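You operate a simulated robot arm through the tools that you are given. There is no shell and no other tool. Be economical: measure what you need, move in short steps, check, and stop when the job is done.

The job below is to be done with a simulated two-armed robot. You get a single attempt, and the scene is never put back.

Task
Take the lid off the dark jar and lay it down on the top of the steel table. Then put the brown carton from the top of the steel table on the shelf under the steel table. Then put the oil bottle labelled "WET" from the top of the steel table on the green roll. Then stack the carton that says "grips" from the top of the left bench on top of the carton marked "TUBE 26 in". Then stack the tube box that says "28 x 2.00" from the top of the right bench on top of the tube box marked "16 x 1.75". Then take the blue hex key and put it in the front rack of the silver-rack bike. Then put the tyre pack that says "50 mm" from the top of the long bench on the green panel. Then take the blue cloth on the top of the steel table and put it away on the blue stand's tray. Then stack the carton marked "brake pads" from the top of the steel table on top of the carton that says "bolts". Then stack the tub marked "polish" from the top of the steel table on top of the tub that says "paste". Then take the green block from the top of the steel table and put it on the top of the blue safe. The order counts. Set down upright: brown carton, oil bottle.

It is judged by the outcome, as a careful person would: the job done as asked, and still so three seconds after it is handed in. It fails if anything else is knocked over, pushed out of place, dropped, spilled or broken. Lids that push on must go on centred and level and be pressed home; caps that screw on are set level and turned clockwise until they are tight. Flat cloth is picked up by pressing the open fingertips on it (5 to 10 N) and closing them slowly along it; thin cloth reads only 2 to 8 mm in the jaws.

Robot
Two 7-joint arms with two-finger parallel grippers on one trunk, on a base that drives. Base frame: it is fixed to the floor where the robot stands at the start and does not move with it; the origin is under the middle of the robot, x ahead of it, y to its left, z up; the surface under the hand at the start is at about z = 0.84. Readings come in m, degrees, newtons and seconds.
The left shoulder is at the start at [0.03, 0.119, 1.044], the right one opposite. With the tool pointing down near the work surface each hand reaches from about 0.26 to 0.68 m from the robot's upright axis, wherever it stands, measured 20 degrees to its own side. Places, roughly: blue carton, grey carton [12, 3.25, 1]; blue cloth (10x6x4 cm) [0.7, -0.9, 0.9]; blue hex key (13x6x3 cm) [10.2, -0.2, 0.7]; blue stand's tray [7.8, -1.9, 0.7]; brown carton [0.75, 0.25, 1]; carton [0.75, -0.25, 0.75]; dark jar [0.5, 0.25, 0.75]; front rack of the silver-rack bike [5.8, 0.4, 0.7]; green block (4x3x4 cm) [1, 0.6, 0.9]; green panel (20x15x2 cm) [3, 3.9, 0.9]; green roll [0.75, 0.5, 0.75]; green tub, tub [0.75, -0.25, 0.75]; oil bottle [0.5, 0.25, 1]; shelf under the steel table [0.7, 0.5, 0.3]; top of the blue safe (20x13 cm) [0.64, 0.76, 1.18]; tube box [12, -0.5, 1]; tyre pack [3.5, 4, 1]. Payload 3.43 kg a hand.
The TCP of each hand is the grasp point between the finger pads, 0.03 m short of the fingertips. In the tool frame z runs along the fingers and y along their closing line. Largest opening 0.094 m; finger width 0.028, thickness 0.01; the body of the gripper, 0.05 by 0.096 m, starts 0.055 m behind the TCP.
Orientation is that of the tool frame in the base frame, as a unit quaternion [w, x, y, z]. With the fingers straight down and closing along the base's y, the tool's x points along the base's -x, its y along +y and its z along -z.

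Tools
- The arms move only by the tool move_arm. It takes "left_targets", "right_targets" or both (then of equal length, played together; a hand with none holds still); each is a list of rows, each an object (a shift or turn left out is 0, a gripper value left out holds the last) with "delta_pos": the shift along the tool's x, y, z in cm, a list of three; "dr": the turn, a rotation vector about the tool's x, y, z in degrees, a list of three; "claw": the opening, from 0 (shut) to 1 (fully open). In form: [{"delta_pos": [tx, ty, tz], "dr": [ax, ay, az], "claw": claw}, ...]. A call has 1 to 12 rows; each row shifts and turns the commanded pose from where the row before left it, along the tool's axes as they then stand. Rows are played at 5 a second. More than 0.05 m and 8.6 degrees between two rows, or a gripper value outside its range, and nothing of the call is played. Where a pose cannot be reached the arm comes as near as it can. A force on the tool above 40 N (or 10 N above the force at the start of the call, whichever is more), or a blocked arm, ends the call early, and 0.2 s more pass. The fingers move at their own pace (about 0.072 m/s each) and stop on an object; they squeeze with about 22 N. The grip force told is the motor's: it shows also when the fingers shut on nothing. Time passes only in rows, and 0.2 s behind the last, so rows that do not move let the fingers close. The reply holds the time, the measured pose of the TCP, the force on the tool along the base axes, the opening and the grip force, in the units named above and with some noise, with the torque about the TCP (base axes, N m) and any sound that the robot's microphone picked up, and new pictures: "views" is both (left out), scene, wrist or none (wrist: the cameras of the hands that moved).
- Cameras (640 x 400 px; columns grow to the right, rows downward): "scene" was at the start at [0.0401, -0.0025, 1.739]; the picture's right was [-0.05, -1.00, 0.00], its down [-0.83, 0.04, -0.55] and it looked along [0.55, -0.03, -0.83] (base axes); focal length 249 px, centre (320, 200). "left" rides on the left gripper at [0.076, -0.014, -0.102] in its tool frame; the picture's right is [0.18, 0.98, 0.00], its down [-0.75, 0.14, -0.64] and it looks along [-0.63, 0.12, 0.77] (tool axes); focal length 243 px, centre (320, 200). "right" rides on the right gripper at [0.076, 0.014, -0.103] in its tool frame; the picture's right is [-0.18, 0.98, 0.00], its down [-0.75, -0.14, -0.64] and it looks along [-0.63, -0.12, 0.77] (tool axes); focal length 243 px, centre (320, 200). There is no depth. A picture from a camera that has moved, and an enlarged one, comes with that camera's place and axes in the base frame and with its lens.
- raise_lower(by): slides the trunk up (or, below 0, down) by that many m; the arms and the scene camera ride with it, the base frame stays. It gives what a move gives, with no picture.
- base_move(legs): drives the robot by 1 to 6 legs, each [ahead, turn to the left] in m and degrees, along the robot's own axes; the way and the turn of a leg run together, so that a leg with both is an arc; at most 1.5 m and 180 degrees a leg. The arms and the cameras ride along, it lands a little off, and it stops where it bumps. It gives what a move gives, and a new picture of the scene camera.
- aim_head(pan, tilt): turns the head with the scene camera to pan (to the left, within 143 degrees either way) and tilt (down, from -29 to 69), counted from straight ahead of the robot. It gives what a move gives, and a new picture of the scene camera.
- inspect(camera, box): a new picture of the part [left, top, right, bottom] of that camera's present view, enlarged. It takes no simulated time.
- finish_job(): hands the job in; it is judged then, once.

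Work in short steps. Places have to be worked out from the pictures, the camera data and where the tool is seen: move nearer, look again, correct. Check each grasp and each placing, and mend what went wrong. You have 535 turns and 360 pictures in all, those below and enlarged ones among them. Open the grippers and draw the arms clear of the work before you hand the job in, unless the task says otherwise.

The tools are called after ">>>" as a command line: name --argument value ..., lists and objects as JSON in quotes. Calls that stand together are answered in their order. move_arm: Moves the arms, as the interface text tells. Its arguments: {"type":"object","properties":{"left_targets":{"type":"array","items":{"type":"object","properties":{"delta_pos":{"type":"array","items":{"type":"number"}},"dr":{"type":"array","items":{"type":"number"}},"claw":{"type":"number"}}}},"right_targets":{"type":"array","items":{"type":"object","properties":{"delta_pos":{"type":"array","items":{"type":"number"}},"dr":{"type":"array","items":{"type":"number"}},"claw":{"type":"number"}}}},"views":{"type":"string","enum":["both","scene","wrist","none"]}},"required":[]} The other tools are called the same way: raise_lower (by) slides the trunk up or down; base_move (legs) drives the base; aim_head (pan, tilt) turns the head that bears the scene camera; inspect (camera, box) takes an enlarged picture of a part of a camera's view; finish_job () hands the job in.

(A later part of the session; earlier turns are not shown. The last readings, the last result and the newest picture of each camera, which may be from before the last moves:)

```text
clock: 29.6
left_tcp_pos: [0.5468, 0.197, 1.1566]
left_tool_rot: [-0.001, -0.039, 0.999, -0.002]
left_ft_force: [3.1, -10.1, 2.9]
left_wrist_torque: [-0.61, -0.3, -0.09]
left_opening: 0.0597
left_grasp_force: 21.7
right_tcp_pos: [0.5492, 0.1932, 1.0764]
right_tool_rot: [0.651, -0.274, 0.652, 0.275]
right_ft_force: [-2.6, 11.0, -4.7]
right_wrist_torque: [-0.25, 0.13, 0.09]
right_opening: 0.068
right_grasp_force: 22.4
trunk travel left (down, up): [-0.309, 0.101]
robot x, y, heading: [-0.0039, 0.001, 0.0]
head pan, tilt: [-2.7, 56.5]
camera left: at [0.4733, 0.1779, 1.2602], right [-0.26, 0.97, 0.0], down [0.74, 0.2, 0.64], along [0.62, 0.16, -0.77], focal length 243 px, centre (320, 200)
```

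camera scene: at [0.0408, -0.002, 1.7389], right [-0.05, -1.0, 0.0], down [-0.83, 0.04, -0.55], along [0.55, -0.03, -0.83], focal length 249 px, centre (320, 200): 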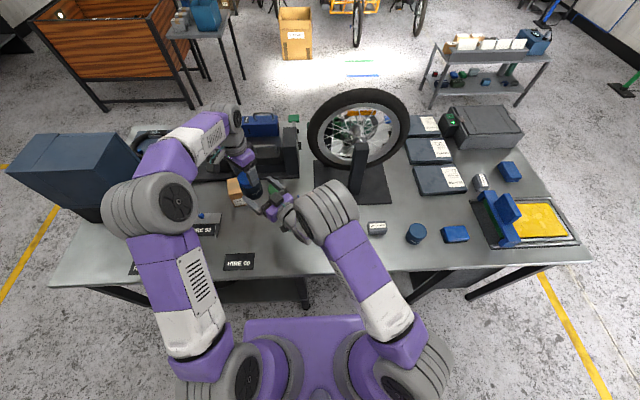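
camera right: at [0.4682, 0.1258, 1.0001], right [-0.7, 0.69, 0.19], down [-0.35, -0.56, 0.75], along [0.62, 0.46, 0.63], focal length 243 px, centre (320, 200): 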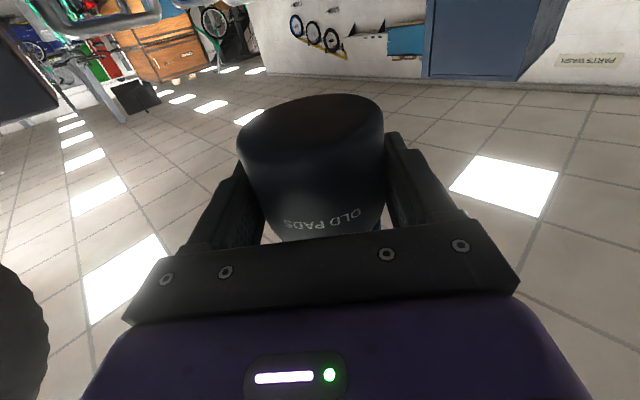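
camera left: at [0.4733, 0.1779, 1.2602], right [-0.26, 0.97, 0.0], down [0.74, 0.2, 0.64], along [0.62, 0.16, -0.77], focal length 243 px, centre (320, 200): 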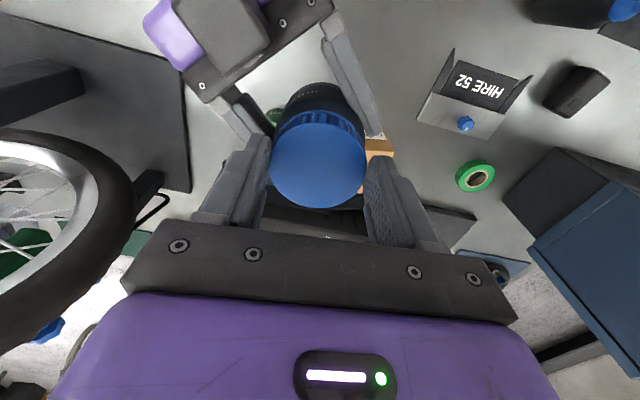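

>>> move_arm --left_targets '[{"delta_pos": [0, -0.3, -0.1]}, {"dr": [0, 0, -8.5]}, {"dr": [0, 0, -8.5]}, {"dr": [0, 0, -8.5]}, {"dr": [0, 0, -8.5]}, {"dr": [0, 0, -8.5]}, {"dr": [0, 0, -8.5]}, {"dr": [0, 0, -8.5]}, {"delta_pos": [0, 0, -0.3]}, {"delta_pos": [0, 0, -0.3]}]' --views "wrist"

```text
clock: 31.8
left_tcp_pos: [0.548, 0.1969, 1.1629]
left_tool_rot: [0.003, -0.531, 0.848, -0.001]
left_ft_force: [18.0, -12.3, -2.0]
left_wrist_torque: [-0.5, -0.7, -0.19]
left_opening: 0.0591
left_grasp_force: 22.2
right_tcp_pos: [0.5479, 0.1928, 1.0772]
right_tool_rot: [0.651, -0.275, 0.651, 0.277]
right_ft_force: [-17.9, 11.9, 0.2]
right_wrist_torque: [-0.53, -0.83, 0.25]
right_opening: 0.0688
right_grasp_force: 21.9
trunk travel left (down, up): [-0.309, 0.101]
robot x, y, heading: [0.0031, 0.0005, 0.0]
head pan, tilt: [-2.7, 56.5]
camera left: at [0.5286, 0.1225, 1.2664], right [-0.96, 0.26, 0.0], down [0.2, 0.74, 0.64], along [0.17, 0.62, -0.77], focal length 243 px, centre (320, 200)
```

left: 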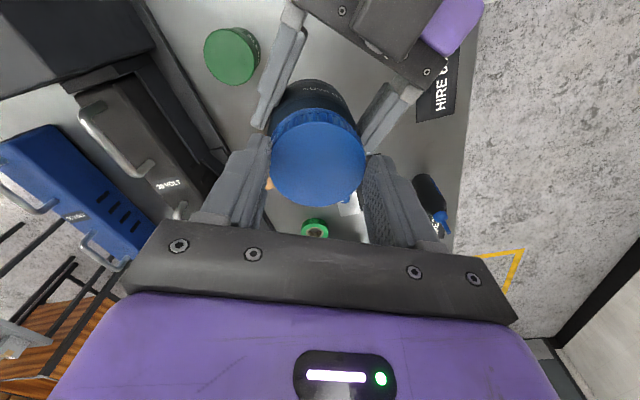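

>>> move_arm --left_targets '[{"delta_pos": [0.1, -0.6, 0]}, {"delta_pos": [0, 0, -0.3]}, {"delta_pos": [0, 0, -0.3]}, {"delta_pos": [0, 0, -0.3]}]' --views "none"

```text
clock: 32.8
left_tcp_pos: [0.5529, 0.1956, 1.1726]
left_tool_rot: [0.0, -0.53, 0.848, 0.001]
left_ft_force: [1.8, -4.3, -3.5]
left_wrist_torque: [-0.1, -0.04, -0.02]
left_opening: 0.0592
left_grasp_force: 22.3
right_tcp_pos: [0.5494, 0.1904, 1.0773]
right_tool_rot: [0.651, -0.271, 0.654, 0.273]
right_ft_force: [-2.3, 5.4, 2.3]
right_wrist_torque: [-0.32, -0.15, 0.01]
right_opening: 0.0685
right_grasp_force: 21.8
trunk travel left (down, up): [-0.309, 0.101]
robot x, y, heading: [0.001, 0.0017, 0.1]
head pan, tilt: [-2.7, 56.5]
```

The lid came up about 1 cm with little force; I continue lifting.

>>> move_arm --left_targets '[{"delta_pos": [0, 0, -1]}, {"delta_pos": [0, 0, -1.5]}, {"delta_pos": [0, 0, -2]}, {"delta_pos": [0, 0, -2]}]'

```text
clock: 33.8
left_tcp_pos: [0.5514, 0.1936, 1.2375]
left_tool_rot: [0.0, -0.53, 0.848, 0.0]
left_ft_force: [0.0, -1.0, -0.1]
left_wrist_torque: [0.01, -0.03, 0.01]
left_opening: 0.0591
left_grasp_force: 22.1
right_tcp_pos: [0.5487, 0.1915, 1.0758]
right_tool_rot: [0.652, -0.273, 0.653, 0.273]
right_ft_force: [0.0, -0.9, -1.5]
right_wrist_torque: [-0.02, 0.04, -0.01]
right_opening: 0.0666
right_grasp_force: 21.3
trunk travel left (down, up): [-0.309, 0.101]
robot x, y, heading: [-0.0026, 0.0004, 0.1]
head pan, tilt: [-2.7, 56.5]
camera scene: at [0.0401, -0.0026, 1.739], right [-0.05, -1.0, 0.0], down [-0.83, 0.04, -0.55], along [0.55, -0.03, -0.83], focal length 249 px, centre (320, 200)
camera left: at [0.5317, 0.1191, 1.3412], right [-0.96, 0.27, 0.0], down [0.2, 0.74, 0.64], along [0.17, 0.62, -0.77], focal length 243 px, centre (320, 200)
```

scene: 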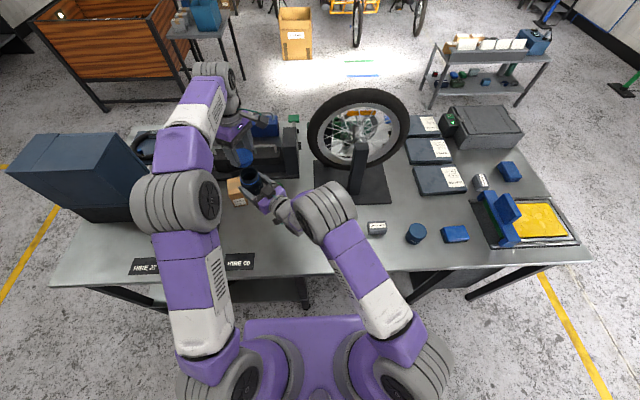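
left: 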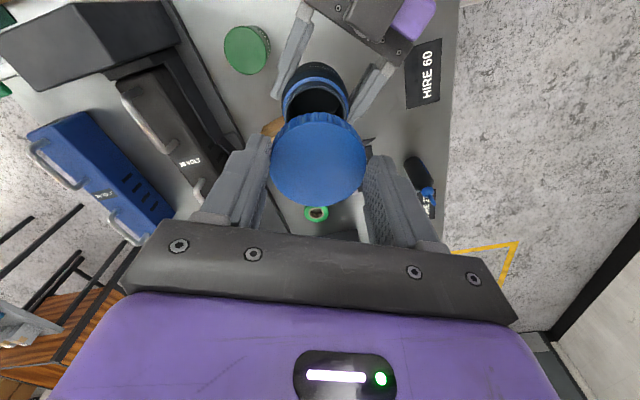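

The lid is off. I carry it left to a free spot near (0.465, 0.325), straighten the hand, and go down.

>>> move_arm --left_targets '[{"delta_pos": [-2, 3.4, 0]}, {"delta_pos": [-2, 3.4, 0]}, {"delta_pos": [-2, 3.4, 0]}, {"delta_pos": [-2, 3.4, 0]}, {"dr": [0, 0, 8]}, {"dr": [0, 0, 8]}, {"dr": [0, 0, 8]}, {"dr": [0, 0, 8]}, {"dr": [0, 0, 8]}, {"dr": [0, 0, 8]}, {"dr": [0, 0, 8]}, {"dr": [0, 0, 8]}]' --views "none"

>>> move_arm --left_targets '[{"delta_pos": [0, 0, 4.5]}, {"delta_pos": [0, 0, 4.5]}, {"delta_pos": [0, 0, 4.5]}, {"delta_pos": [0, 0, 4.5]}, {"delta_pos": [0, 0, 4.5]}]'

```text
clock: 36.4
left_tcp_pos: [0.4664, 0.3259, 1.2387]
left_tool_rot: [0.001, 0.001, 1.0, 0.0]
left_ft_force: [-0.8, 0.0, -0.5]
left_wrist_torque: [0.03, 0.01, 0.03]
left_opening: 0.0592
left_grasp_force: 22.1
right_tcp_pos: [0.5488, 0.1907, 1.0762]
right_tool_rot: [0.652, -0.273, 0.652, 0.273]
right_ft_force: [0.1, -0.6, -0.8]
right_wrist_torque: [-0.02, 0.02, 0.0]
right_opening: 0.0667
right_grasp_force: 22.0
trunk travel left (down, up): [-0.309, 0.101]
robot x, y, heading: [-0.0005, -0.0018, -0.1]
head pan, tilt: [-2.7, 56.5]
```

```text
clock: 37.6
left_tcp_pos: [0.4661, 0.3251, 1.011]
left_tool_rot: [0.0, 0.0, 1.0, -0.001]
left_ft_force: [1.0, -0.3, -0.1]
left_wrist_torque: [-0.02, 0.01, -0.02]
left_opening: 0.0593
left_grasp_force: 22.1
right_tcp_pos: [0.5499, 0.1899, 1.0755]
right_tool_rot: [0.651, -0.273, 0.653, 0.274]
right_ft_force: [0.6, -1.3, -1.4]
right_wrist_torque: [-0.01, 0.0, 0.03]
right_opening: 0.067
right_grasp_force: 22.0
trunk travel left (down, up): [-0.309, 0.101]
robot x, y, heading: [-0.0016, 0.0012, 0.1]
head pan, tilt: [-2.7, 56.5]
camera scene: at [0.0414, -0.0022, 1.7389], right [-0.05, -1.0, 0.0], down [-0.83, 0.04, -0.55], along [0.55, -0.03, -0.83], focal length 249 px, centre (320, 200)
camera left: at [0.3903, 0.3107, 1.1141], right [-0.18, 0.98, 0.0], down [0.75, 0.14, 0.64], along [0.63, 0.12, -0.77], focal length 243 px, centre (320, 200)
```

scene: 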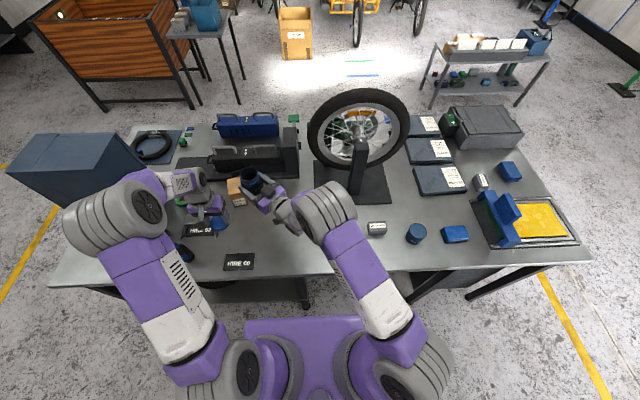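
left: 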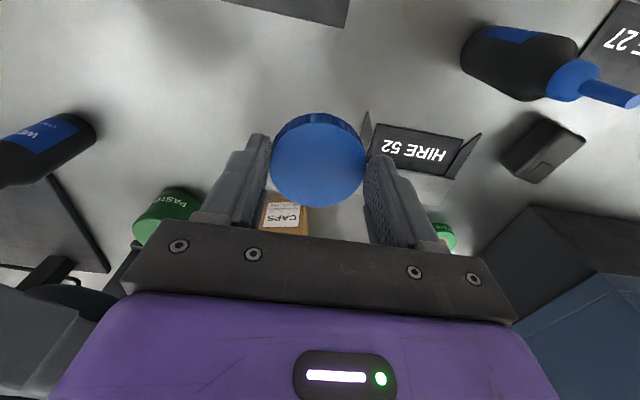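

The HIRE 52 stand is close to the left finger, so I shift 3 cm right/1 cm nearer and descend in steps toward contact.

>>> move_arm --left_targets '[{"delta_pos": [1.1, -3, 0]}, {"delta_pos": [0, 0, 4]}, {"delta_pos": [0, 0, 4]}, {"delta_pos": [0, 0, 3]}, {"delta_pos": [0, 0, 1]}, {"delta_pos": [0, 0, 0.5]}, {"delta_pos": [0, 0, 0.5]}]' --views "wrist"

```text
clock: 39.2
left_tcp_pos: [0.4546, 0.2952, 0.8847]
left_tool_rot: [0.002, 0.0, 1.0, 0.001]
left_ft_force: [-2.1, -1.2, 15.4]
left_wrist_torque: [0.21, 0.32, 0.07]
left_opening: 0.0594
left_grasp_force: 21.7
right_tcp_pos: [0.5478, 0.1894, 1.0771]
right_tool_rot: [0.652, -0.273, 0.652, 0.274]
right_ft_force: [-0.4, -0.4, -1.6]
right_wrist_torque: [-0.03, 0.04, 0.01]
right_opening: 0.0667
right_grasp_force: 21.6
trunk travel left (down, up): [-0.309, 0.101]
robot x, y, heading: [0.0014, 0.0006, 0.2]
head pan, tilt: [-2.7, 56.5]
camera left: at [0.3782, 0.2805, 0.9875], right [-0.18, 0.98, 0.0], down [0.75, 0.14, 0.65], along [0.63, 0.12, -0.76], focal length 243 px, centre (320, 200)
```

left: 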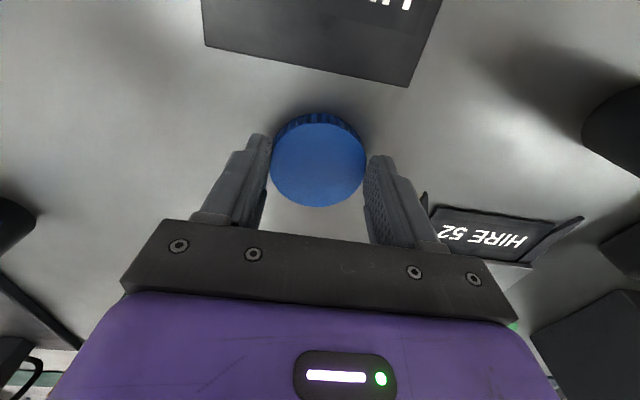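

The lid touches down (15 N). I release, rise, and go over the jar with the hand yawed -45° for the handoff.

>>> move_arm --left_targets '[{"delta_pos": [0, 0, -0.2], "claw": 0.75}, {"claw": 1}, {"claw": 1}, {"delta_pos": [0, 0, -4]}, {"delta_pos": [0, 0, -4.5]}, {"delta_pos": [0, 0, -4.5]}, {"delta_pos": [0, 0, -4.5]}, {"delta_pos": [0, 0, -4.5]}, {"delta_pos": [0, 0, -4.5]}, {"delta_pos": [0, 0, -4.5]}, {"delta_pos": [0, 0, -4.5]}]' --views "wrist"

>>> move_arm --left_targets '[{"delta_pos": [-3.2, -3.3, 0]}, {"delta_pos": [-3.2, -3.4, 0]}, {"delta_pos": [-3.2, -3.4, 0]}, {"dr": [0, 0, 7.5]}, {"dr": [0, 0, 7.5]}, {"dr": [0, 0, 7.5]}, {"dr": [0, 0, 7.5]}, {"dr": [0, 0, 7.5]}, {"dr": [0, 0, 7.5]}]' --views "wrist"

```text
clock: 41.6
left_tcp_pos: [0.4542, 0.2931, 1.2431]
left_tool_rot: [0.001, 0.0, 1.0, 0.0]
left_ft_force: [0.2, -0.9, -1.0]
left_wrist_torque: [0.01, 0.04, -0.03]
left_opening: 0.094
left_grasp_force: 0.1
right_tcp_pos: [0.5478, 0.1898, 1.0762]
right_tool_rot: [0.652, -0.273, 0.652, 0.274]
right_ft_force: [0.1, 0.3, -1.6]
right_wrist_torque: [-0.03, 0.01, 0.03]
right_opening: 0.0671
right_grasp_force: 22.0
trunk travel left (down, up): [-0.309, 0.101]
robot x, y, heading: [0.0029, 0.0031, -0.2]
head pan, tilt: [-2.7, 56.5]
camera left: at [0.3779, 0.2791, 1.3462], right [-0.18, 0.98, 0.0], down [0.75, 0.14, 0.64], along [0.63, 0.12, -0.77], focal length 243 px, centre (320, 200)
```

left: 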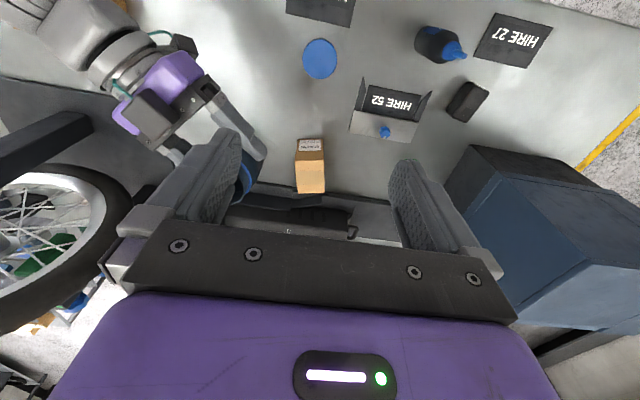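

```text
clock: 43.6
left_tcp_pos: [0.5508, 0.1931, 1.2399]
left_tool_rot: [0.0, 0.385, 0.923, -0.001]
left_ft_force: [1.3, -0.4, 0.4]
left_wrist_torque: [-0.02, 0.01, -0.01]
left_opening: 0.0937
left_grasp_force: 0.1
right_tcp_pos: [0.5498, 0.1894, 1.0775]
right_tool_rot: [0.652, -0.273, 0.652, 0.274]
right_ft_force: [0.3, 0.7, -1.5]
right_wrist_torque: [-0.03, 0.03, 0.02]
right_opening: 0.0669
right_grasp_force: 21.9
trunk travel left (down, up): [-0.309, 0.101]
robot x, y, heading: [0.0011, -0.0043, 0.1]
head pan, tilt: [-2.7, 56.5]
camera left: at [0.4872, 0.2382, 1.3426], right [0.57, 0.82, 0.0], down [0.63, -0.43, 0.64], along [0.53, -0.36, -0.77], focal length 243 px, centre (320, 200)
```

left: 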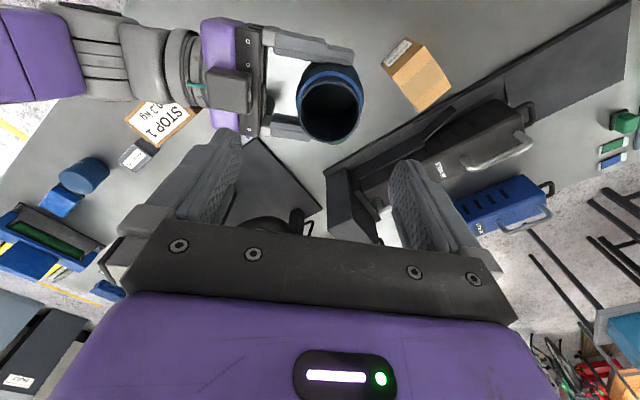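

I align over the mouth, descend to z 1.13 and close on the neck.

>>> move_arm --left_targets '[{"delta_pos": [0.3, 0.9, 0]}, {"delta_pos": [0, 0, 4]}, {"delta_pos": [0, 0, 4]}, {"delta_pos": [0, 0, 2.8]}]' --views "wrist"

```text
clock: 44.6
left_tcp_pos: [0.5552, 0.202, 1.1306]
left_tool_rot: [0.0, 0.383, 0.924, 0.0]
left_ft_force: [0.8, 0.3, -0.2]
left_wrist_torque: [-0.01, -0.01, 0.03]
left_opening: 0.0938
left_grasp_force: 0.0
right_tcp_pos: [0.5495, 0.1898, 1.0769]
right_tool_rot: [0.651, -0.272, 0.653, 0.274]
right_ft_force: [0.1, -0.4, -1.8]
right_wrist_torque: [0.0, 0.02, -0.02]
right_opening: 0.0668
right_grasp_force: 22.3
trunk travel left (down, up): [-0.309, 0.101]
robot x, y, heading: [0.0, 0.0003, 0.0]
head pan, tilt: [-2.7, 56.5]
camera left: at [0.4912, 0.2474, 1.2329], right [0.56, 0.83, 0.0], down [0.63, -0.43, 0.64], along [0.53, -0.36, -0.77], focal length 243 px, centre (320, 200)
```

left: 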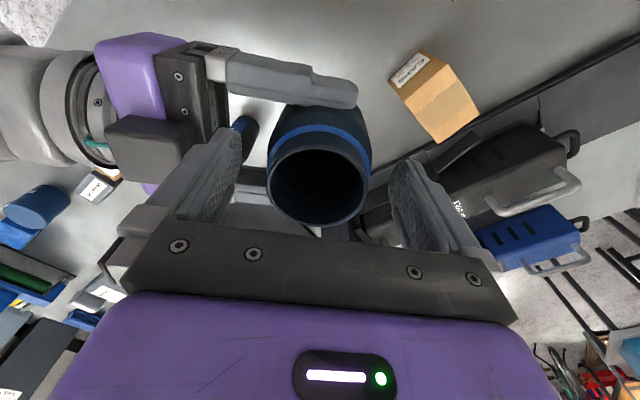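

Centred. I close the left on the neck, then open the right.

>>> move_arm --left_targets '[{"claw": 0.4}, {"claw": 0.4}, {"claw": 0.4}, {"claw": 0.4}, {"claw": 0.4}]' --views "none"

```text
clock: 45.8
left_tcp_pos: [0.5538, 0.203, 1.131]
left_tool_rot: [0.001, 0.383, 0.924, 0.001]
left_ft_force: [6.4, 4.5, -0.8]
left_wrist_torque: [0.21, -0.19, -0.11]
left_opening: 0.0623
left_grasp_force: 22.1
right_tcp_pos: [0.5488, 0.1896, 1.0779]
right_tool_rot: [0.651, -0.273, 0.653, 0.274]
right_ft_force: [-6.9, -4.8, 1.4]
right_wrist_torque: [0.08, -0.19, 0.18]
right_opening: 0.0669
right_grasp_force: 22.1
trunk travel left (down, up): [-0.309, 0.101]
robot x, y, heading: [-0.0008, -0.001, -0.2]
head pan, tilt: [-2.7, 56.5]
```

Left holds (6.2 cm). Open the right and withdraw it backward.

>>> move_arm --right_targets '[{"claw": 1}, {"claw": 1}, {"delta_pos": [0, 0, -3]}, {"delta_pos": [0, 0, -3]}, {"delta_pos": [0, 0, -4]}]' --views "wrist"

```text
clock: 47.0
left_tcp_pos: [0.5546, 0.2022, 1.1308]
left_tool_rot: [0.0, 0.382, 0.924, 0.0]
left_ft_force: [0.3, 0.4, 0.3]
left_wrist_torque: [-0.02, 0.02, 0.03]
left_opening: 0.0565
left_grasp_force: 22.0
right_tcp_pos: [0.4771, 0.1183, 1.0783]
right_tool_rot: [0.653, -0.271, 0.653, 0.271]
right_ft_force: [-0.2, -0.8, 0.4]
right_wrist_torque: [-0.02, 0.01, 0.0]
right_opening: 0.094
right_grasp_force: 0.1
trunk travel left (down, up): [-0.309, 0.101]
robot x, y, heading: [-0.0036, 0.0031, -0.1]
head pan, tilt: [-2.7, 56.5]
camera right: at [0.3951, 0.0566, 1.0005], right [-0.69, 0.7, 0.18], down [-0.35, -0.55, 0.75], along [0.63, 0.46, 0.63], focal length 243 px, centre (320, 200)
```

right: 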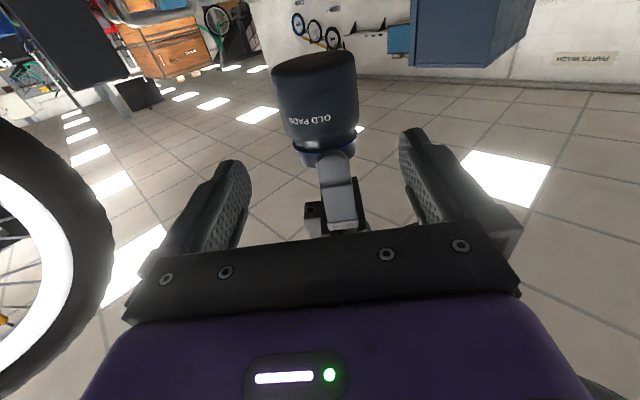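

Jar hangs in the left hand. I retract the right along its reverse path, then put the jar back at its original place.

>>> move_arm --right_targets '[{"delta_pos": [-3.02, -2.38, -2.25]}, {"delta_pos": [-3.02, -2.38, -2.25]}, {"delta_pos": [-3.02, -2.38, -2.25]}, {"delta_pos": [-3.02, -2.38, -2.25]}, {"delta_pos": [-3.02, -2.38, -2.25]}, {"delta_pos": [-3.02, -2.38, -2.25]}, {"delta_pos": [-3.02, -2.38, -2.25]}, {"delta_pos": [-3.02, -2.38, -2.25]}, {"delta_pos": [-3.02, -2.38, -2.25]}, {"delta_pos": [-3.02, -2.38, -2.25]}]' --views "none"

>>> move_arm --left_targets '[{"delta_pos": [2.1, -0.7, 0]}, {"delta_pos": [0, 0, 4.5]}, {"delta_pos": [0, 0, 4.5]}, {"delta_pos": [0, 0, 4.5]}, {"delta_pos": [0, 0, 3.5]}]' --views "wrist"

```text
clock: 49.2
left_tcp_pos: [0.5553, 0.2025, 1.1301]
left_tool_rot: [0.0, 0.382, 0.924, 0.0]
left_ft_force: [0.4, -0.5, 0.0]
left_wrist_torque: [0.01, 0.04, 0.04]
left_opening: 0.0562
left_grasp_force: 22.0
right_tcp_pos: [0.4878, -0.2068, 1.3793]
right_tool_rot: [0.654, -0.27, 0.653, 0.27]
right_ft_force: [-0.3, 0.5, -0.7]
right_wrist_torque: [-0.01, -0.03, 0.01]
right_opening: 0.0939
right_grasp_force: 0.0
trunk travel left (down, up): [-0.309, 0.101]
robot x, y, heading: [-0.002, 0.0006, -0.1]
head pan, tilt: [-2.7, 56.5]
```

```text
clock: 50.4
left_tcp_pos: [0.5354, 0.2127, 0.9594]
left_tool_rot: [0.0, 0.383, 0.924, 0.0]
left_ft_force: [0.2, 0.0, 1.0]
left_wrist_torque: [0.01, -0.01, 0.0]
left_opening: 0.0561
left_grasp_force: 21.8
right_tcp_pos: [0.4884, -0.2042, 1.3798]
right_tool_rot: [0.654, -0.27, 0.653, 0.27]
right_ft_force: [0.3, 0.5, 0.2]
right_wrist_torque: [-0.04, 0.01, -0.01]
right_opening: 0.0939
right_grasp_force: 0.1
trunk travel left (down, up): [-0.309, 0.101]
robot x, y, heading: [-0.002, -0.0003, -0.1]
head pan, tilt: [-2.7, 56.5]
camera left: at [0.4711, 0.256, 1.0621], right [0.56, 0.83, 0.0], down [0.63, -0.43, 0.64], along [0.53, -0.36, -0.77], focal length 243 px, centre (320, 200)
```

left: 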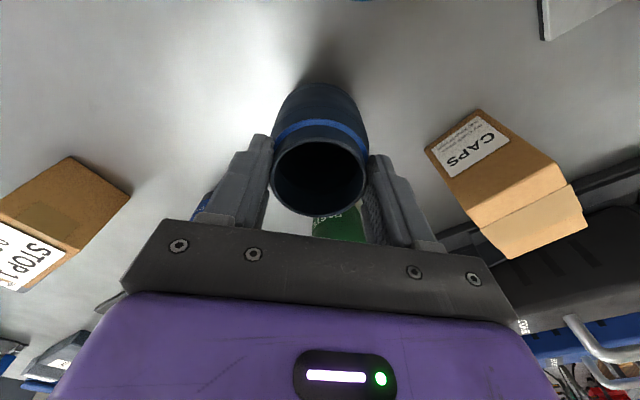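

>>> move_arm --left_targets '[{"delta_pos": [0, 0, 1]}, {"delta_pos": [0, 0, 0.6]}, {"delta_pos": [0, 0, 0.5]}, {"delta_pos": [0, 0, 0.4]}, {"delta_pos": [0, 0, 0.4]}, {"delta_pos": [0, 0, 0.4]}]' --views "none"

```text
clock: 51.8
left_tcp_pos: [0.534, 0.2126, 0.9335]
left_tool_rot: [0.003, 0.381, 0.925, 0.003]
left_ft_force: [-6.8, 3.5, 33.7]
left_wrist_torque: [-0.05, 0.18, -0.04]
left_opening: 0.0568
left_grasp_force: 22.4
right_tcp_pos: [0.4847, -0.2056, 1.382]
right_tool_rot: [0.654, -0.271, 0.652, 0.271]
right_ft_force: [-0.8, 0.5, -0.2]
right_wrist_torque: [-0.02, -0.02, 0.0]
right_opening: 0.0939
right_grasp_force: 0.1
trunk travel left (down, up): [-0.309, 0.101]
robot x, y, heading: [-0.0005, -0.0018, -0.0]
head pan, tilt: [-2.7, 56.5]
```

Touchdown (34 N, slightly too much); I ease up, release and lift clear, then look.

>>> move_arm --left_targets '[{"delta_pos": [0, 0, -0.3]}, {"claw": 0.8}, {"claw": 1}, {"claw": 1}, {"delta_pos": [0, 0, -4]}, {"delta_pos": [0, 0, -4]}, {"delta_pos": [0, 0, -4]}, {"delta_pos": [0, 0, -4]}]'

```text
clock: 53.6
left_tcp_pos: [0.5372, 0.2132, 1.0908]
left_tool_rot: [0.0, 0.383, 0.924, 0.0]
left_ft_force: [-0.2, -0.3, -0.2]
left_wrist_torque: [-0.01, -0.01, 0.01]
left_opening: 0.0937
left_grasp_force: 0.0
right_tcp_pos: [0.4872, -0.2045, 1.3801]
right_tool_rot: [0.654, -0.27, 0.654, 0.27]
right_ft_force: [-0.6, -0.6, 0.8]
right_wrist_torque: [-0.03, 0.01, 0.0]
right_opening: 0.094
right_grasp_force: 0.1
trunk travel left (down, up): [-0.309, 0.101]
robot x, y, heading: [0.0032, 0.0016, -0.1]
head pan, tilt: [-2.7, 56.5]
camera scene: at [0.0395, -0.0027, 1.739], right [-0.05, -1.0, 0.0], down [-0.83, 0.04, -0.55], along [0.55, -0.03, -0.83], focal length 249 px, centre (320, 200)
camera left: at [0.474, 0.2569, 1.1942], right [0.56, 0.83, 0.0], down [0.63, -0.43, 0.64], along [0.53, -0.36, -0.77], focal length 243 px, centre (320, 200)
```

scene: 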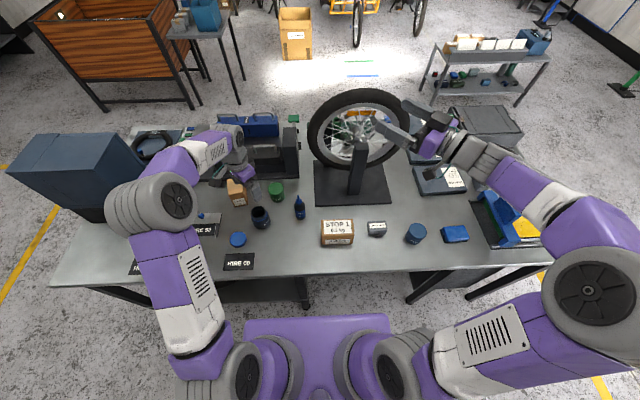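
left: 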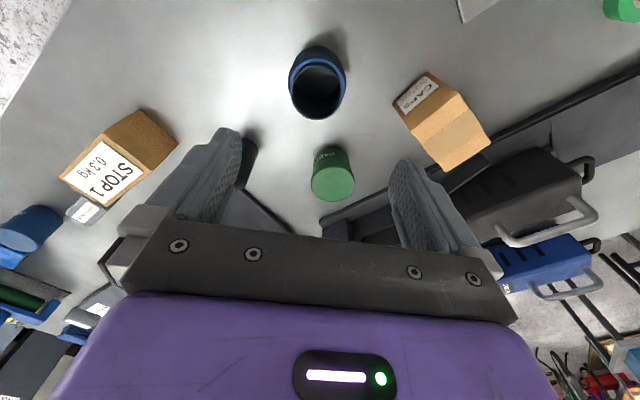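

Step 1 is done: jar stands open, lid on the table. Now the brown carton ("CAPS"); I measure it closely and also look at the shelf.

>>> inspect --camera "left" --box '[370, 50, 530, 180]'

>>> aim_head --pan 20 --tilt 69

```text
3.08 times, centred on (450, 115) of left
camera zoom: at [0.474, 0.2569, 1.1942], right [0.56, 0.83, 0.0], down [0.63, -0.43, 0.64], along [0.53, -0.36, -0.77], focal length 746 px, centre (-80, 462)
```

zoom: 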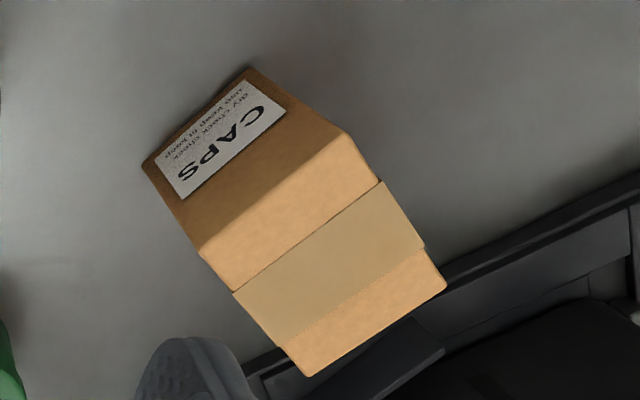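

```text
clock: 54.5
left_tcp_pos: [0.5383, 0.2131, 1.0915]
left_tool_rot: [-0.001, 0.383, 0.924, 0.0]
left_ft_force: [0.4, 0.6, 0.6]
left_wrist_torque: [0.03, 0.0, -0.02]
left_opening: 0.0938
left_grasp_force: 0.1
right_tcp_pos: [0.487, -0.2051, 1.3803]
right_tool_rot: [0.653, -0.27, 0.653, 0.271]
right_ft_force: [-0.3, -0.2, -0.5]
right_wrist_torque: [0.01, -0.03, 0.04]
right_opening: 0.0939
right_grasp_force: 0.1
trunk travel left (down, up): [-0.309, 0.101]
robot x, y, heading: [0.0022, 0.0015, -0.1]
head pan, tilt: [20.0, 68.8]
camera scene: at [0.0221, 0.0198, 1.7254], right [0.34, -0.94, 0.0], down [-0.88, -0.32, -0.36], along [0.34, 0.12, -0.93], focal length 249 px, centre (320, 200)
```

scene: 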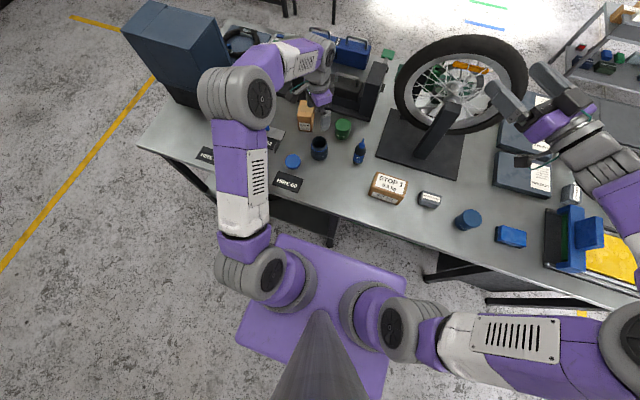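

CAPS measures about 5.5 × 7.8 × 9.5 cm, centred near (0.66, 0.313), yawed ~12°. I orient the left hand to yaw 12°, pitch 45° and take a pre-grasp.

>>> move_arm --left_targets '[{"delta_pos": [0, 0, -3]}, {"delta_pos": [0, 0, -3]}, {"dr": [0, 0, -8.14]}, {"dr": [0, 0, -8.14]}, {"dr": [0, 0, -8.14]}, {"dr": [0, 0, -8.14]}, {"dr": [0, 0, -8.14]}, {"dr": [0, 0, -8.14]}, {"dr": [0, 0, -8.14]}, {"delta_pos": [1.15, 3.7, 0]}, {"delta_pos": [1.15, 3.7, 0]}]' --views "none"

>>> move_arm --left_targets '[{"dr": [0, -7.5, 0]}, {"dr": [0, -7.5, 0]}, {"dr": [0, -7.5, 0]}, {"dr": [0, -7.5, 0]}, {"dr": [0, -7.5, 0]}, {"dr": [0, -7.5, 0]}]' --views "wrist"

```text
clock: 56.9
left_tcp_pos: [0.4971, 0.2819, 1.151]
left_tool_rot: [-0.001, -0.105, 0.995, 0.0]
left_ft_force: [-0.5, -0.1, 0.5]
left_wrist_torque: [0.0, 0.0, -0.03]
left_opening: 0.094
left_grasp_force: 0.1
right_tcp_pos: [0.4867, -0.2043, 1.381]
right_tool_rot: [0.653, -0.271, 0.653, 0.271]
right_ft_force: [-0.7, -0.3, 0.3]
right_wrist_torque: [-0.02, 0.03, 0.0]
right_opening: 0.0939
right_grasp_force: 0.0
trunk travel left (down, up): [-0.309, 0.101]
robot x, y, heading: [-0.0006, 0.0057, -0.1]
head pan, tilt: [20.0, 68.8]
```

```text
clock: 58.3
left_tcp_pos: [0.497, 0.2736, 1.1394]
left_tool_rot: [0.353, -0.096, 0.93, 0.032]
left_ft_force: [0.2, -0.8, 0.1]
left_wrist_torque: [0.02, 0.03, 0.04]
left_opening: 0.0939
left_grasp_force: 0.1
left hand out of reach, approached as far as the arm can: row 6
right_tcp_pos: [0.4898, -0.2085, 1.3791]
right_tool_rot: [0.653, -0.269, 0.653, 0.271]
right_ft_force: [-0.7, -0.5, 0.6]
right_wrist_torque: [0.05, 0.01, 0.05]
right_opening: 0.094
right_grasp_force: 0.1
trunk travel left (down, up): [-0.309, 0.101]
robot x, y, heading: [-0.0015, 0.0003, -0.0]
head pan, tilt: [20.0, 68.8]
camera left: at [0.377, 0.2353, 1.1672], right [-0.33, 0.93, -0.13], down [0.11, 0.17, 0.98], along [0.94, 0.31, -0.16], focal length 243 px, centre (320, 200)
```

left: 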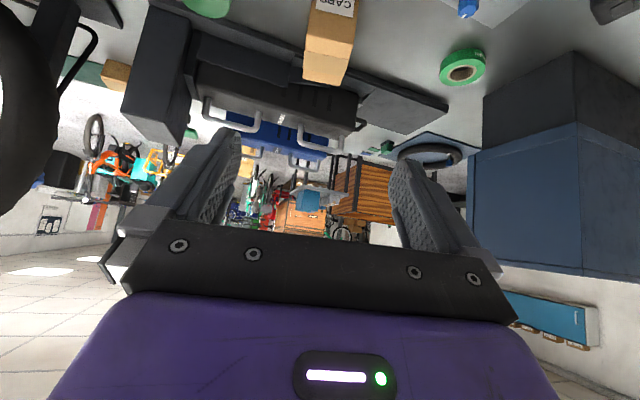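

Orientation reached (about 42° pitch). I move to the pre-grasp 13 cm before the carton.

>>> move_arm --left_targets '[{"delta_pos": [1.38, 0.19, 3.86]}, {"delta_pos": [1.38, 0.19, 3.86]}, {"delta_pos": [1.38, 0.19, 3.86]}, {"delta_pos": [1.38, 0.19, 3.86]}]' --views "wrist"

```text
clock: 59.3
left_tcp_pos: [0.5668, 0.3024, 1.0019]
left_tool_rot: [0.381, -0.096, 0.919, 0.039]
left_ft_force: [-0.2, 0.4, -0.2]
left_wrist_torque: [0.02, -0.02, -0.01]
left_opening: 0.094
left_grasp_force: 0.2
right_tcp_pos: [0.4888, -0.2042, 1.3789]
right_tool_rot: [0.653, -0.271, 0.654, 0.271]
right_ft_force: [-0.2, 0.8, 0.1]
right_wrist_torque: [0.03, -0.01, 0.0]
right_opening: 0.0941
right_grasp_force: 0.0
trunk travel left (down, up): [-0.309, 0.101]
robot x, y, heading: [-0.0011, 0.0032, 0.2]
head pan, tilt: [20.0, 68.8]
camera left: at [0.4456, 0.2637, 1.022], right [-0.33, 0.93, -0.13], down [0.05, 0.15, 0.99], along [0.94, 0.32, -0.1], focal length 243 px, centre (320, 200)
```

left: 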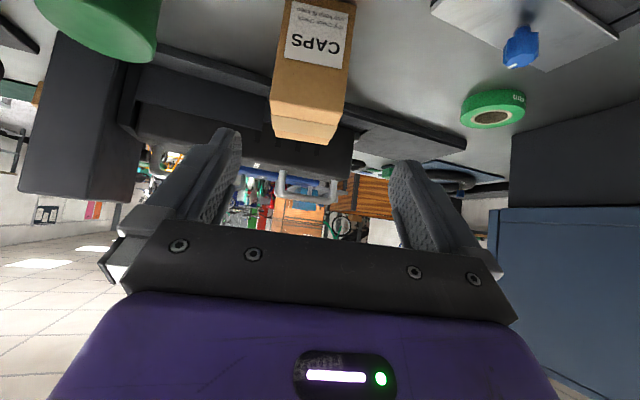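

I advance toward the carton in two stages, correcting 1 cm sideways.

>>> move_arm --left_targets '[{"delta_pos": [0.9, -0.4, 3]}, {"delta_pos": [0.9, -0.4, 3]}, {"delta_pos": [0.5, -0.2, 2.5]}]' --views "wrist"

```text
clock: 60.1
left_tcp_pos: [0.6091, 0.3006, 0.9268]
left_tool_rot: [0.381, -0.097, 0.919, 0.04]
left_ft_force: [-0.7, -0.1, 0.0]
left_wrist_torque: [-0.02, -0.02, -0.02]
left_opening: 0.0941
left_grasp_force: 0.1
right_tcp_pos: [0.4879, -0.2045, 1.3791]
right_tool_rot: [0.653, -0.271, 0.653, 0.271]
right_ft_force: [0.7, 0.3, -0.1]
right_wrist_torque: [-0.01, 0.0, 0.0]
right_opening: 0.0938
right_grasp_force: 0.0
trunk travel left (down, up): [-0.309, 0.101]
robot x, y, heading: [0.0018, 0.0005, -0.0]
head pan, tilt: [20.0, 68.8]
camera left: at [0.4897, 0.2603, 0.9457], right [-0.33, 0.93, -0.13], down [0.05, 0.15, 0.99], along [0.94, 0.32, -0.1], focal length 243 px, centre (320, 200)
```

left: 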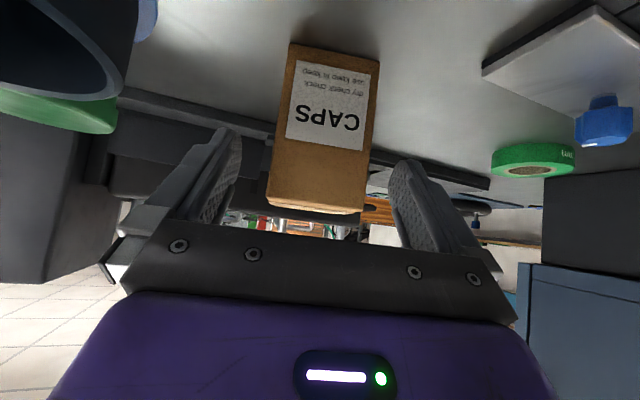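

>>> move_arm --left_targets '[{"delta_pos": [0.3, -0.15, 2.3]}, {"delta_pos": [0.3, -0.15, 2.2]}, {"claw": 0.4}, {"claw": 0.4}, {"claw": 0.4}, {"claw": 0.4}]' --views "wrist"

```text
clock: 61.5
left_tcp_pos: [0.6373, 0.3021, 0.8906]
left_tool_rot: [0.381, -0.096, 0.919, 0.04]
left_ft_force: [-0.5, 0.0, -0.7]
left_wrist_torque: [0.04, -0.02, 0.04]
left_opening: 0.0624
left_grasp_force: 22.4
right_tcp_pos: [0.489, -0.2041, 1.379]
right_tool_rot: [0.653, -0.27, 0.653, 0.271]
right_ft_force: [0.6, 0.3, -0.3]
right_wrist_torque: [-0.02, -0.01, -0.02]
right_opening: 0.0937
right_grasp_force: 0.0
trunk travel left (down, up): [-0.309, 0.101]
robot x, y, heading: [0.0006, 0.0, 0.1]
head pan, tilt: [20.0, 68.8]
camera left: at [0.5172, 0.2631, 0.9095], right [-0.33, 0.93, -0.13], down [0.05, 0.15, 0.99], along [0.94, 0.32, -0.1], focal length 243 px, centre (320, 200)
```

left: 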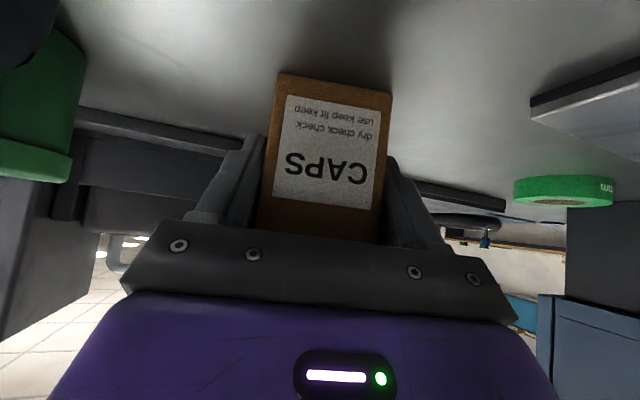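

Carton gripped. I lift it straight up 16 cm.

>>> move_arm --left_targets '[{"delta_pos": [-2.83, 0, -2.83]}, {"delta_pos": [-2.83, 0, -2.83]}, {"delta_pos": [-2.83, 0, -2.83]}, {"delta_pos": [-2.83, 0, -2.83]}]' --views "wrist"

>>> base_move --legs '[[-0.6, 0]]'

>>> aim_head --pan 20 --tilt 40

```text
clock: 62.5
left_tcp_pos: [0.6363, 0.3013, 1.0523]
left_tool_rot: [0.38, -0.097, 0.919, 0.04]
left_ft_force: [0.3, 0.0, -3.0]
left_wrist_torque: [0.01, 0.02, 0.0]
left_opening: 0.0622
left_grasp_force: 21.8
right_tcp_pos: [0.487, -0.2048, 1.3801]
right_tool_rot: [0.653, -0.27, 0.653, 0.27]
right_ft_force: [-0.3, 0.4, 0.4]
right_wrist_torque: [-0.01, -0.03, 0.02]
right_opening: 0.094
right_grasp_force: 0.1
trunk travel left (down, up): [-0.309, 0.101]
robot x, y, heading: [0.0018, -0.0002, 0.0]
head pan, tilt: [20.0, 68.8]
camera left: at [0.5155, 0.2627, 1.0719], right [-0.33, 0.93, -0.13], down [0.05, 0.15, 0.99], along [0.94, 0.32, -0.1], focal length 243 px, centre (320, 200)
```

left: 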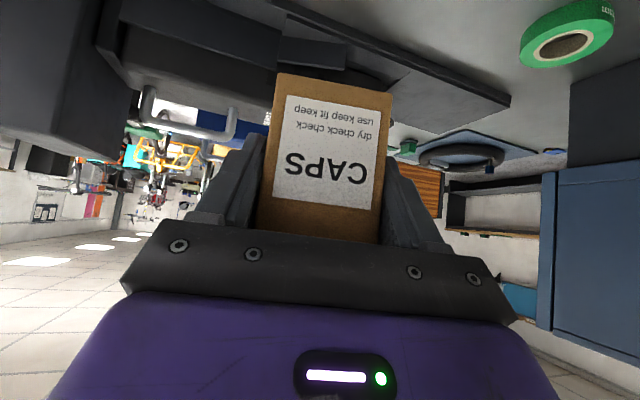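

```text
clock: 65.8
left_tcp_pos: [0.0388, 0.3023, 1.0537]
left_tool_rot: [0.38, -0.095, 0.919, 0.04]
left_ft_force: [-0.3, -0.3, -2.9]
left_wrist_torque: [-0.04, 0.09, 0.0]
left_opening: 0.0622
left_grasp_force: 22.0
right_tcp_pos: [-0.1134, -0.2064, 1.3801]
right_tool_rot: [0.654, -0.269, 0.654, 0.269]
right_ft_force: [0.6, 1.2, -0.6]
right_wrist_torque: [0.01, -0.01, 0.02]
right_opening: 0.094
right_grasp_force: 0.1
trunk travel left (down, up): [-0.309, 0.101]
robot x, y, heading: [-0.5971, 0.0034, -0.2]
head pan, tilt: [20.0, 68.8]
camera scene: at [-0.5776, 0.0211, 1.7253], right [0.34, -0.94, 0.0], down [-0.88, -0.32, -0.36], along [0.34, 0.12, -0.93], focal length 249 px, centre (320, 200)
```

scene: 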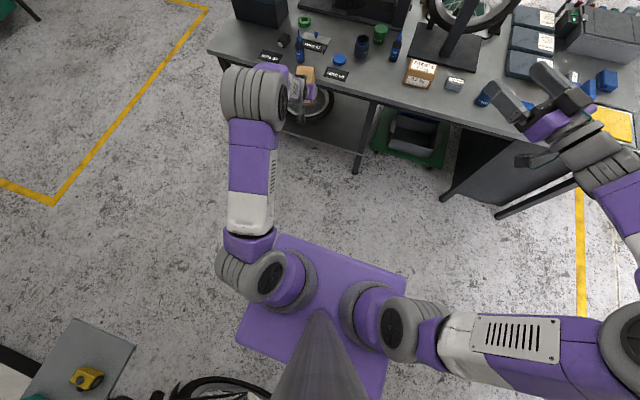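

```text
clock: 66.8
left_tcp_pos: [0.0374, 0.3019, 1.0522]
left_tool_rot: [0.381, -0.095, 0.919, 0.039]
left_ft_force: [0.2, 0.3, -3.0]
left_wrist_torque: [-0.02, 0.08, -0.03]
left_opening: 0.0624
left_grasp_force: 21.9
right_tcp_pos: [-0.1127, -0.2052, 1.38]
right_tool_rot: [0.654, -0.269, 0.654, 0.27]
right_ft_force: [0.0, 0.4, 0.7]
right_wrist_torque: [0.0, 0.0, 0.01]
right_opening: 0.094
right_grasp_force: 0.2
trunk travel left (down, up): [-0.309, 0.101]
robot x, y, heading: [-0.6037, 0.0037, -0.0]
head pan, tilt: [20.0, 40.0]
camera scene: at [-0.5499, 0.031, 1.7614], right [0.34, -0.94, 0.0], down [-0.61, -0.22, -0.77], along [0.72, 0.26, -0.64], focal length 249 px, centre (320, 200)
```

scene: 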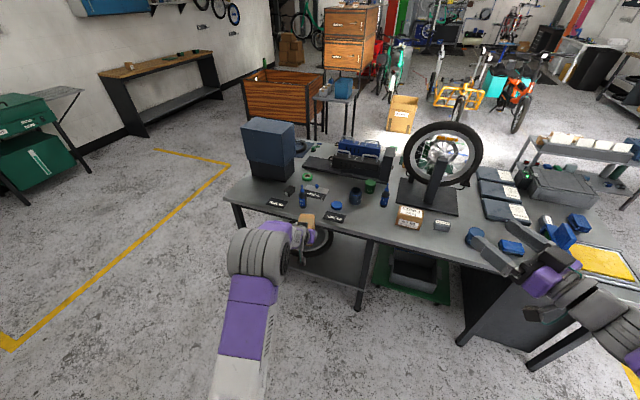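

>>> inspect --camera "scene" --box '[220, 180, 480, 330]'

>>> raise_lower --by -0.3

>>> aim_head --pan 25 --tilt 35

```text
2.46 times, centred on (350, 255) of scene
camera zoom: at [-0.5499, 0.031, 1.7614], right [0.34, -0.94, 0.0], down [-0.61, -0.22, -0.77], along [0.72, 0.26, -0.64], focal length 614 px, centre (246, 65)
```

zoom: 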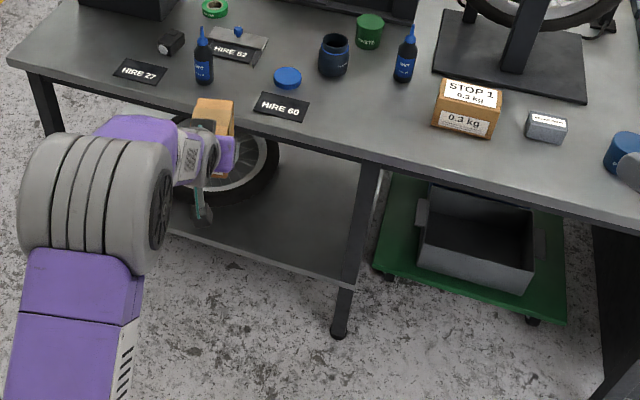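

```text
clock: 69.8
left_tcp_pos: [0.0375, 0.3017, 0.7528]
left_tool_rot: [0.381, -0.095, 0.919, 0.039]
left_ft_force: [0.5, -0.1, -2.4]
left_wrist_torque: [0.0, 0.05, 0.01]
left_opening: 0.0624
left_grasp_force: 21.7
right_tcp_pos: [-0.112, -0.2055, 1.08]
right_tool_rot: [0.654, -0.27, 0.654, 0.27]
right_ft_force: [-0.8, -0.5, 1.0]
right_wrist_torque: [-0.01, -0.01, -0.01]
right_opening: 0.094
right_grasp_force: 0.0
trunk travel left (down, up): [-0.009, 0.401]
robot x, y, heading: [-0.6011, -0.0011, -0.3]
head pan, tilt: [20.0, 40.0]
```

```text
clock: 70.4
left_tcp_pos: [0.0376, 0.3014, 0.7506]
left_tool_rot: [0.38, -0.095, 0.919, 0.04]
left_ft_force: [0.7, -0.5, -1.7]
left_wrist_torque: [-0.02, 0.08, 0.0]
left_opening: 0.0624
left_grasp_force: 21.8
right_tcp_pos: [-0.1129, -0.205, 1.0801]
right_tool_rot: [0.654, -0.27, 0.654, 0.27]
right_ft_force: [0.1, 0.4, 0.2]
right_wrist_torque: [0.01, -0.01, -0.01]
right_opening: 0.0939
right_grasp_force: 0.0
trunk travel left (down, up): [-0.009, 0.401]
robot x, y, heading: [-0.5968, -0.0004, -0.0]
head pan, tilt: [25.0, 35.0]
camera scene: at [-0.55, 0.039, 1.469], right [0.42, -0.91, 0.0], down [-0.52, -0.24, -0.82], along [0.74, 0.34, -0.57], focal length 249 px, centre (320, 200)
```

scene: 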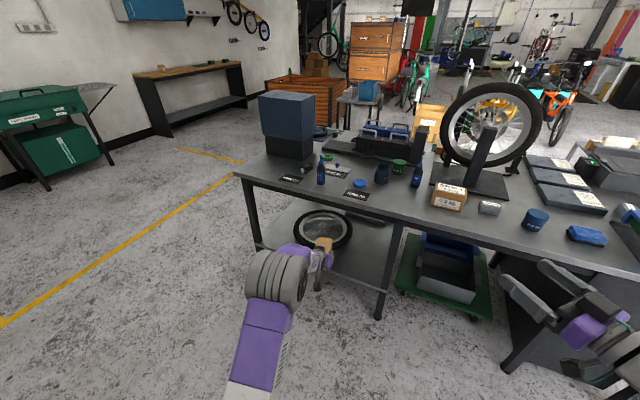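

>>> inspect --camera "scene" --box '[220, 160, 420, 320]'

```text
2.50 times, centred on (320, 240) of scene
camera zoom: at [-0.55, 0.039, 1.469], right [0.42, -0.91, 0.0], down [-0.52, -0.24, -0.82], along [0.74, 0.34, -0.57], focal length 623 px, centre (320, 100)
```

zoom: 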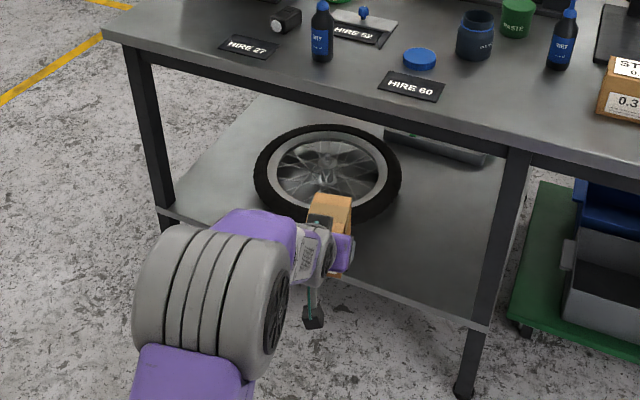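

The free shelf area is right of the lying wheel, about (0.45, 0.20) with the front edge at x≈0.33, z≈0.3. I lower the arm in the open first.

>>> move_arm --left_targets '[{"delta_pos": [3.2, -0.98, 2.95]}, {"delta_pos": [3.2, -0.98, 2.95]}, {"delta_pos": [3.2, -0.98, 2.95]}, {"delta_pos": [3.2, -0.98, 2.95]}, {"delta_pos": [3.2, -0.98, 2.95]}, {"delta_pos": [3.2, -0.98, 2.95]}, {"delta_pos": [3.2, -0.98, 2.95]}, {"delta_pos": [3.2, -0.98, 2.95]}]'

```text
clock: 72.2
left_tcp_pos: [0.0408, 0.2201, 0.4038]
left_tool_rot: [0.382, -0.095, 0.919, 0.039]
left_ft_force: [-0.4, -0.2, -2.2]
left_wrist_torque: [-0.07, 0.07, 0.02]
left_opening: 0.0623
left_grasp_force: 21.7
right_tcp_pos: [-0.1136, -0.2052, 1.0807]
right_tool_rot: [0.654, -0.269, 0.654, 0.269]
right_ft_force: [-0.6, 0.1, -0.3]
right_wrist_torque: [-0.01, 0.01, 0.01]
right_opening: 0.0942
right_grasp_force: 0.0
trunk travel left (down, up): [-0.009, 0.401]
robot x, y, heading: [-0.5996, 0.0009, -0.3]
head pan, tilt: [25.0, 35.0]
camera scene: at [-0.5498, 0.039, 1.469], right [0.42, -0.91, 0.0], down [-0.52, -0.24, -0.82], along [0.74, 0.34, -0.57], focal length 249 px, centre (320, 200)
camera left: at [-0.0795, 0.1815, 0.423], right [-0.33, 0.94, -0.13], down [0.05, 0.15, 0.99], along [0.94, 0.32, -0.1], focal length 243 px, centre (320, 200)
```

scene: 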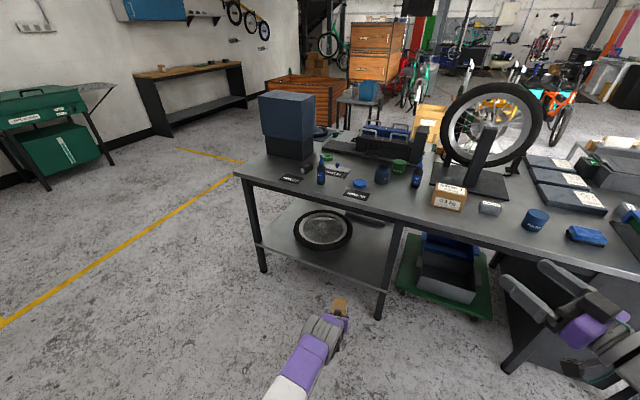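
left: 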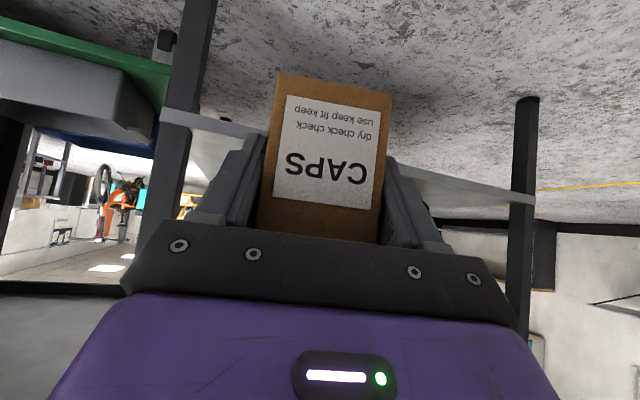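

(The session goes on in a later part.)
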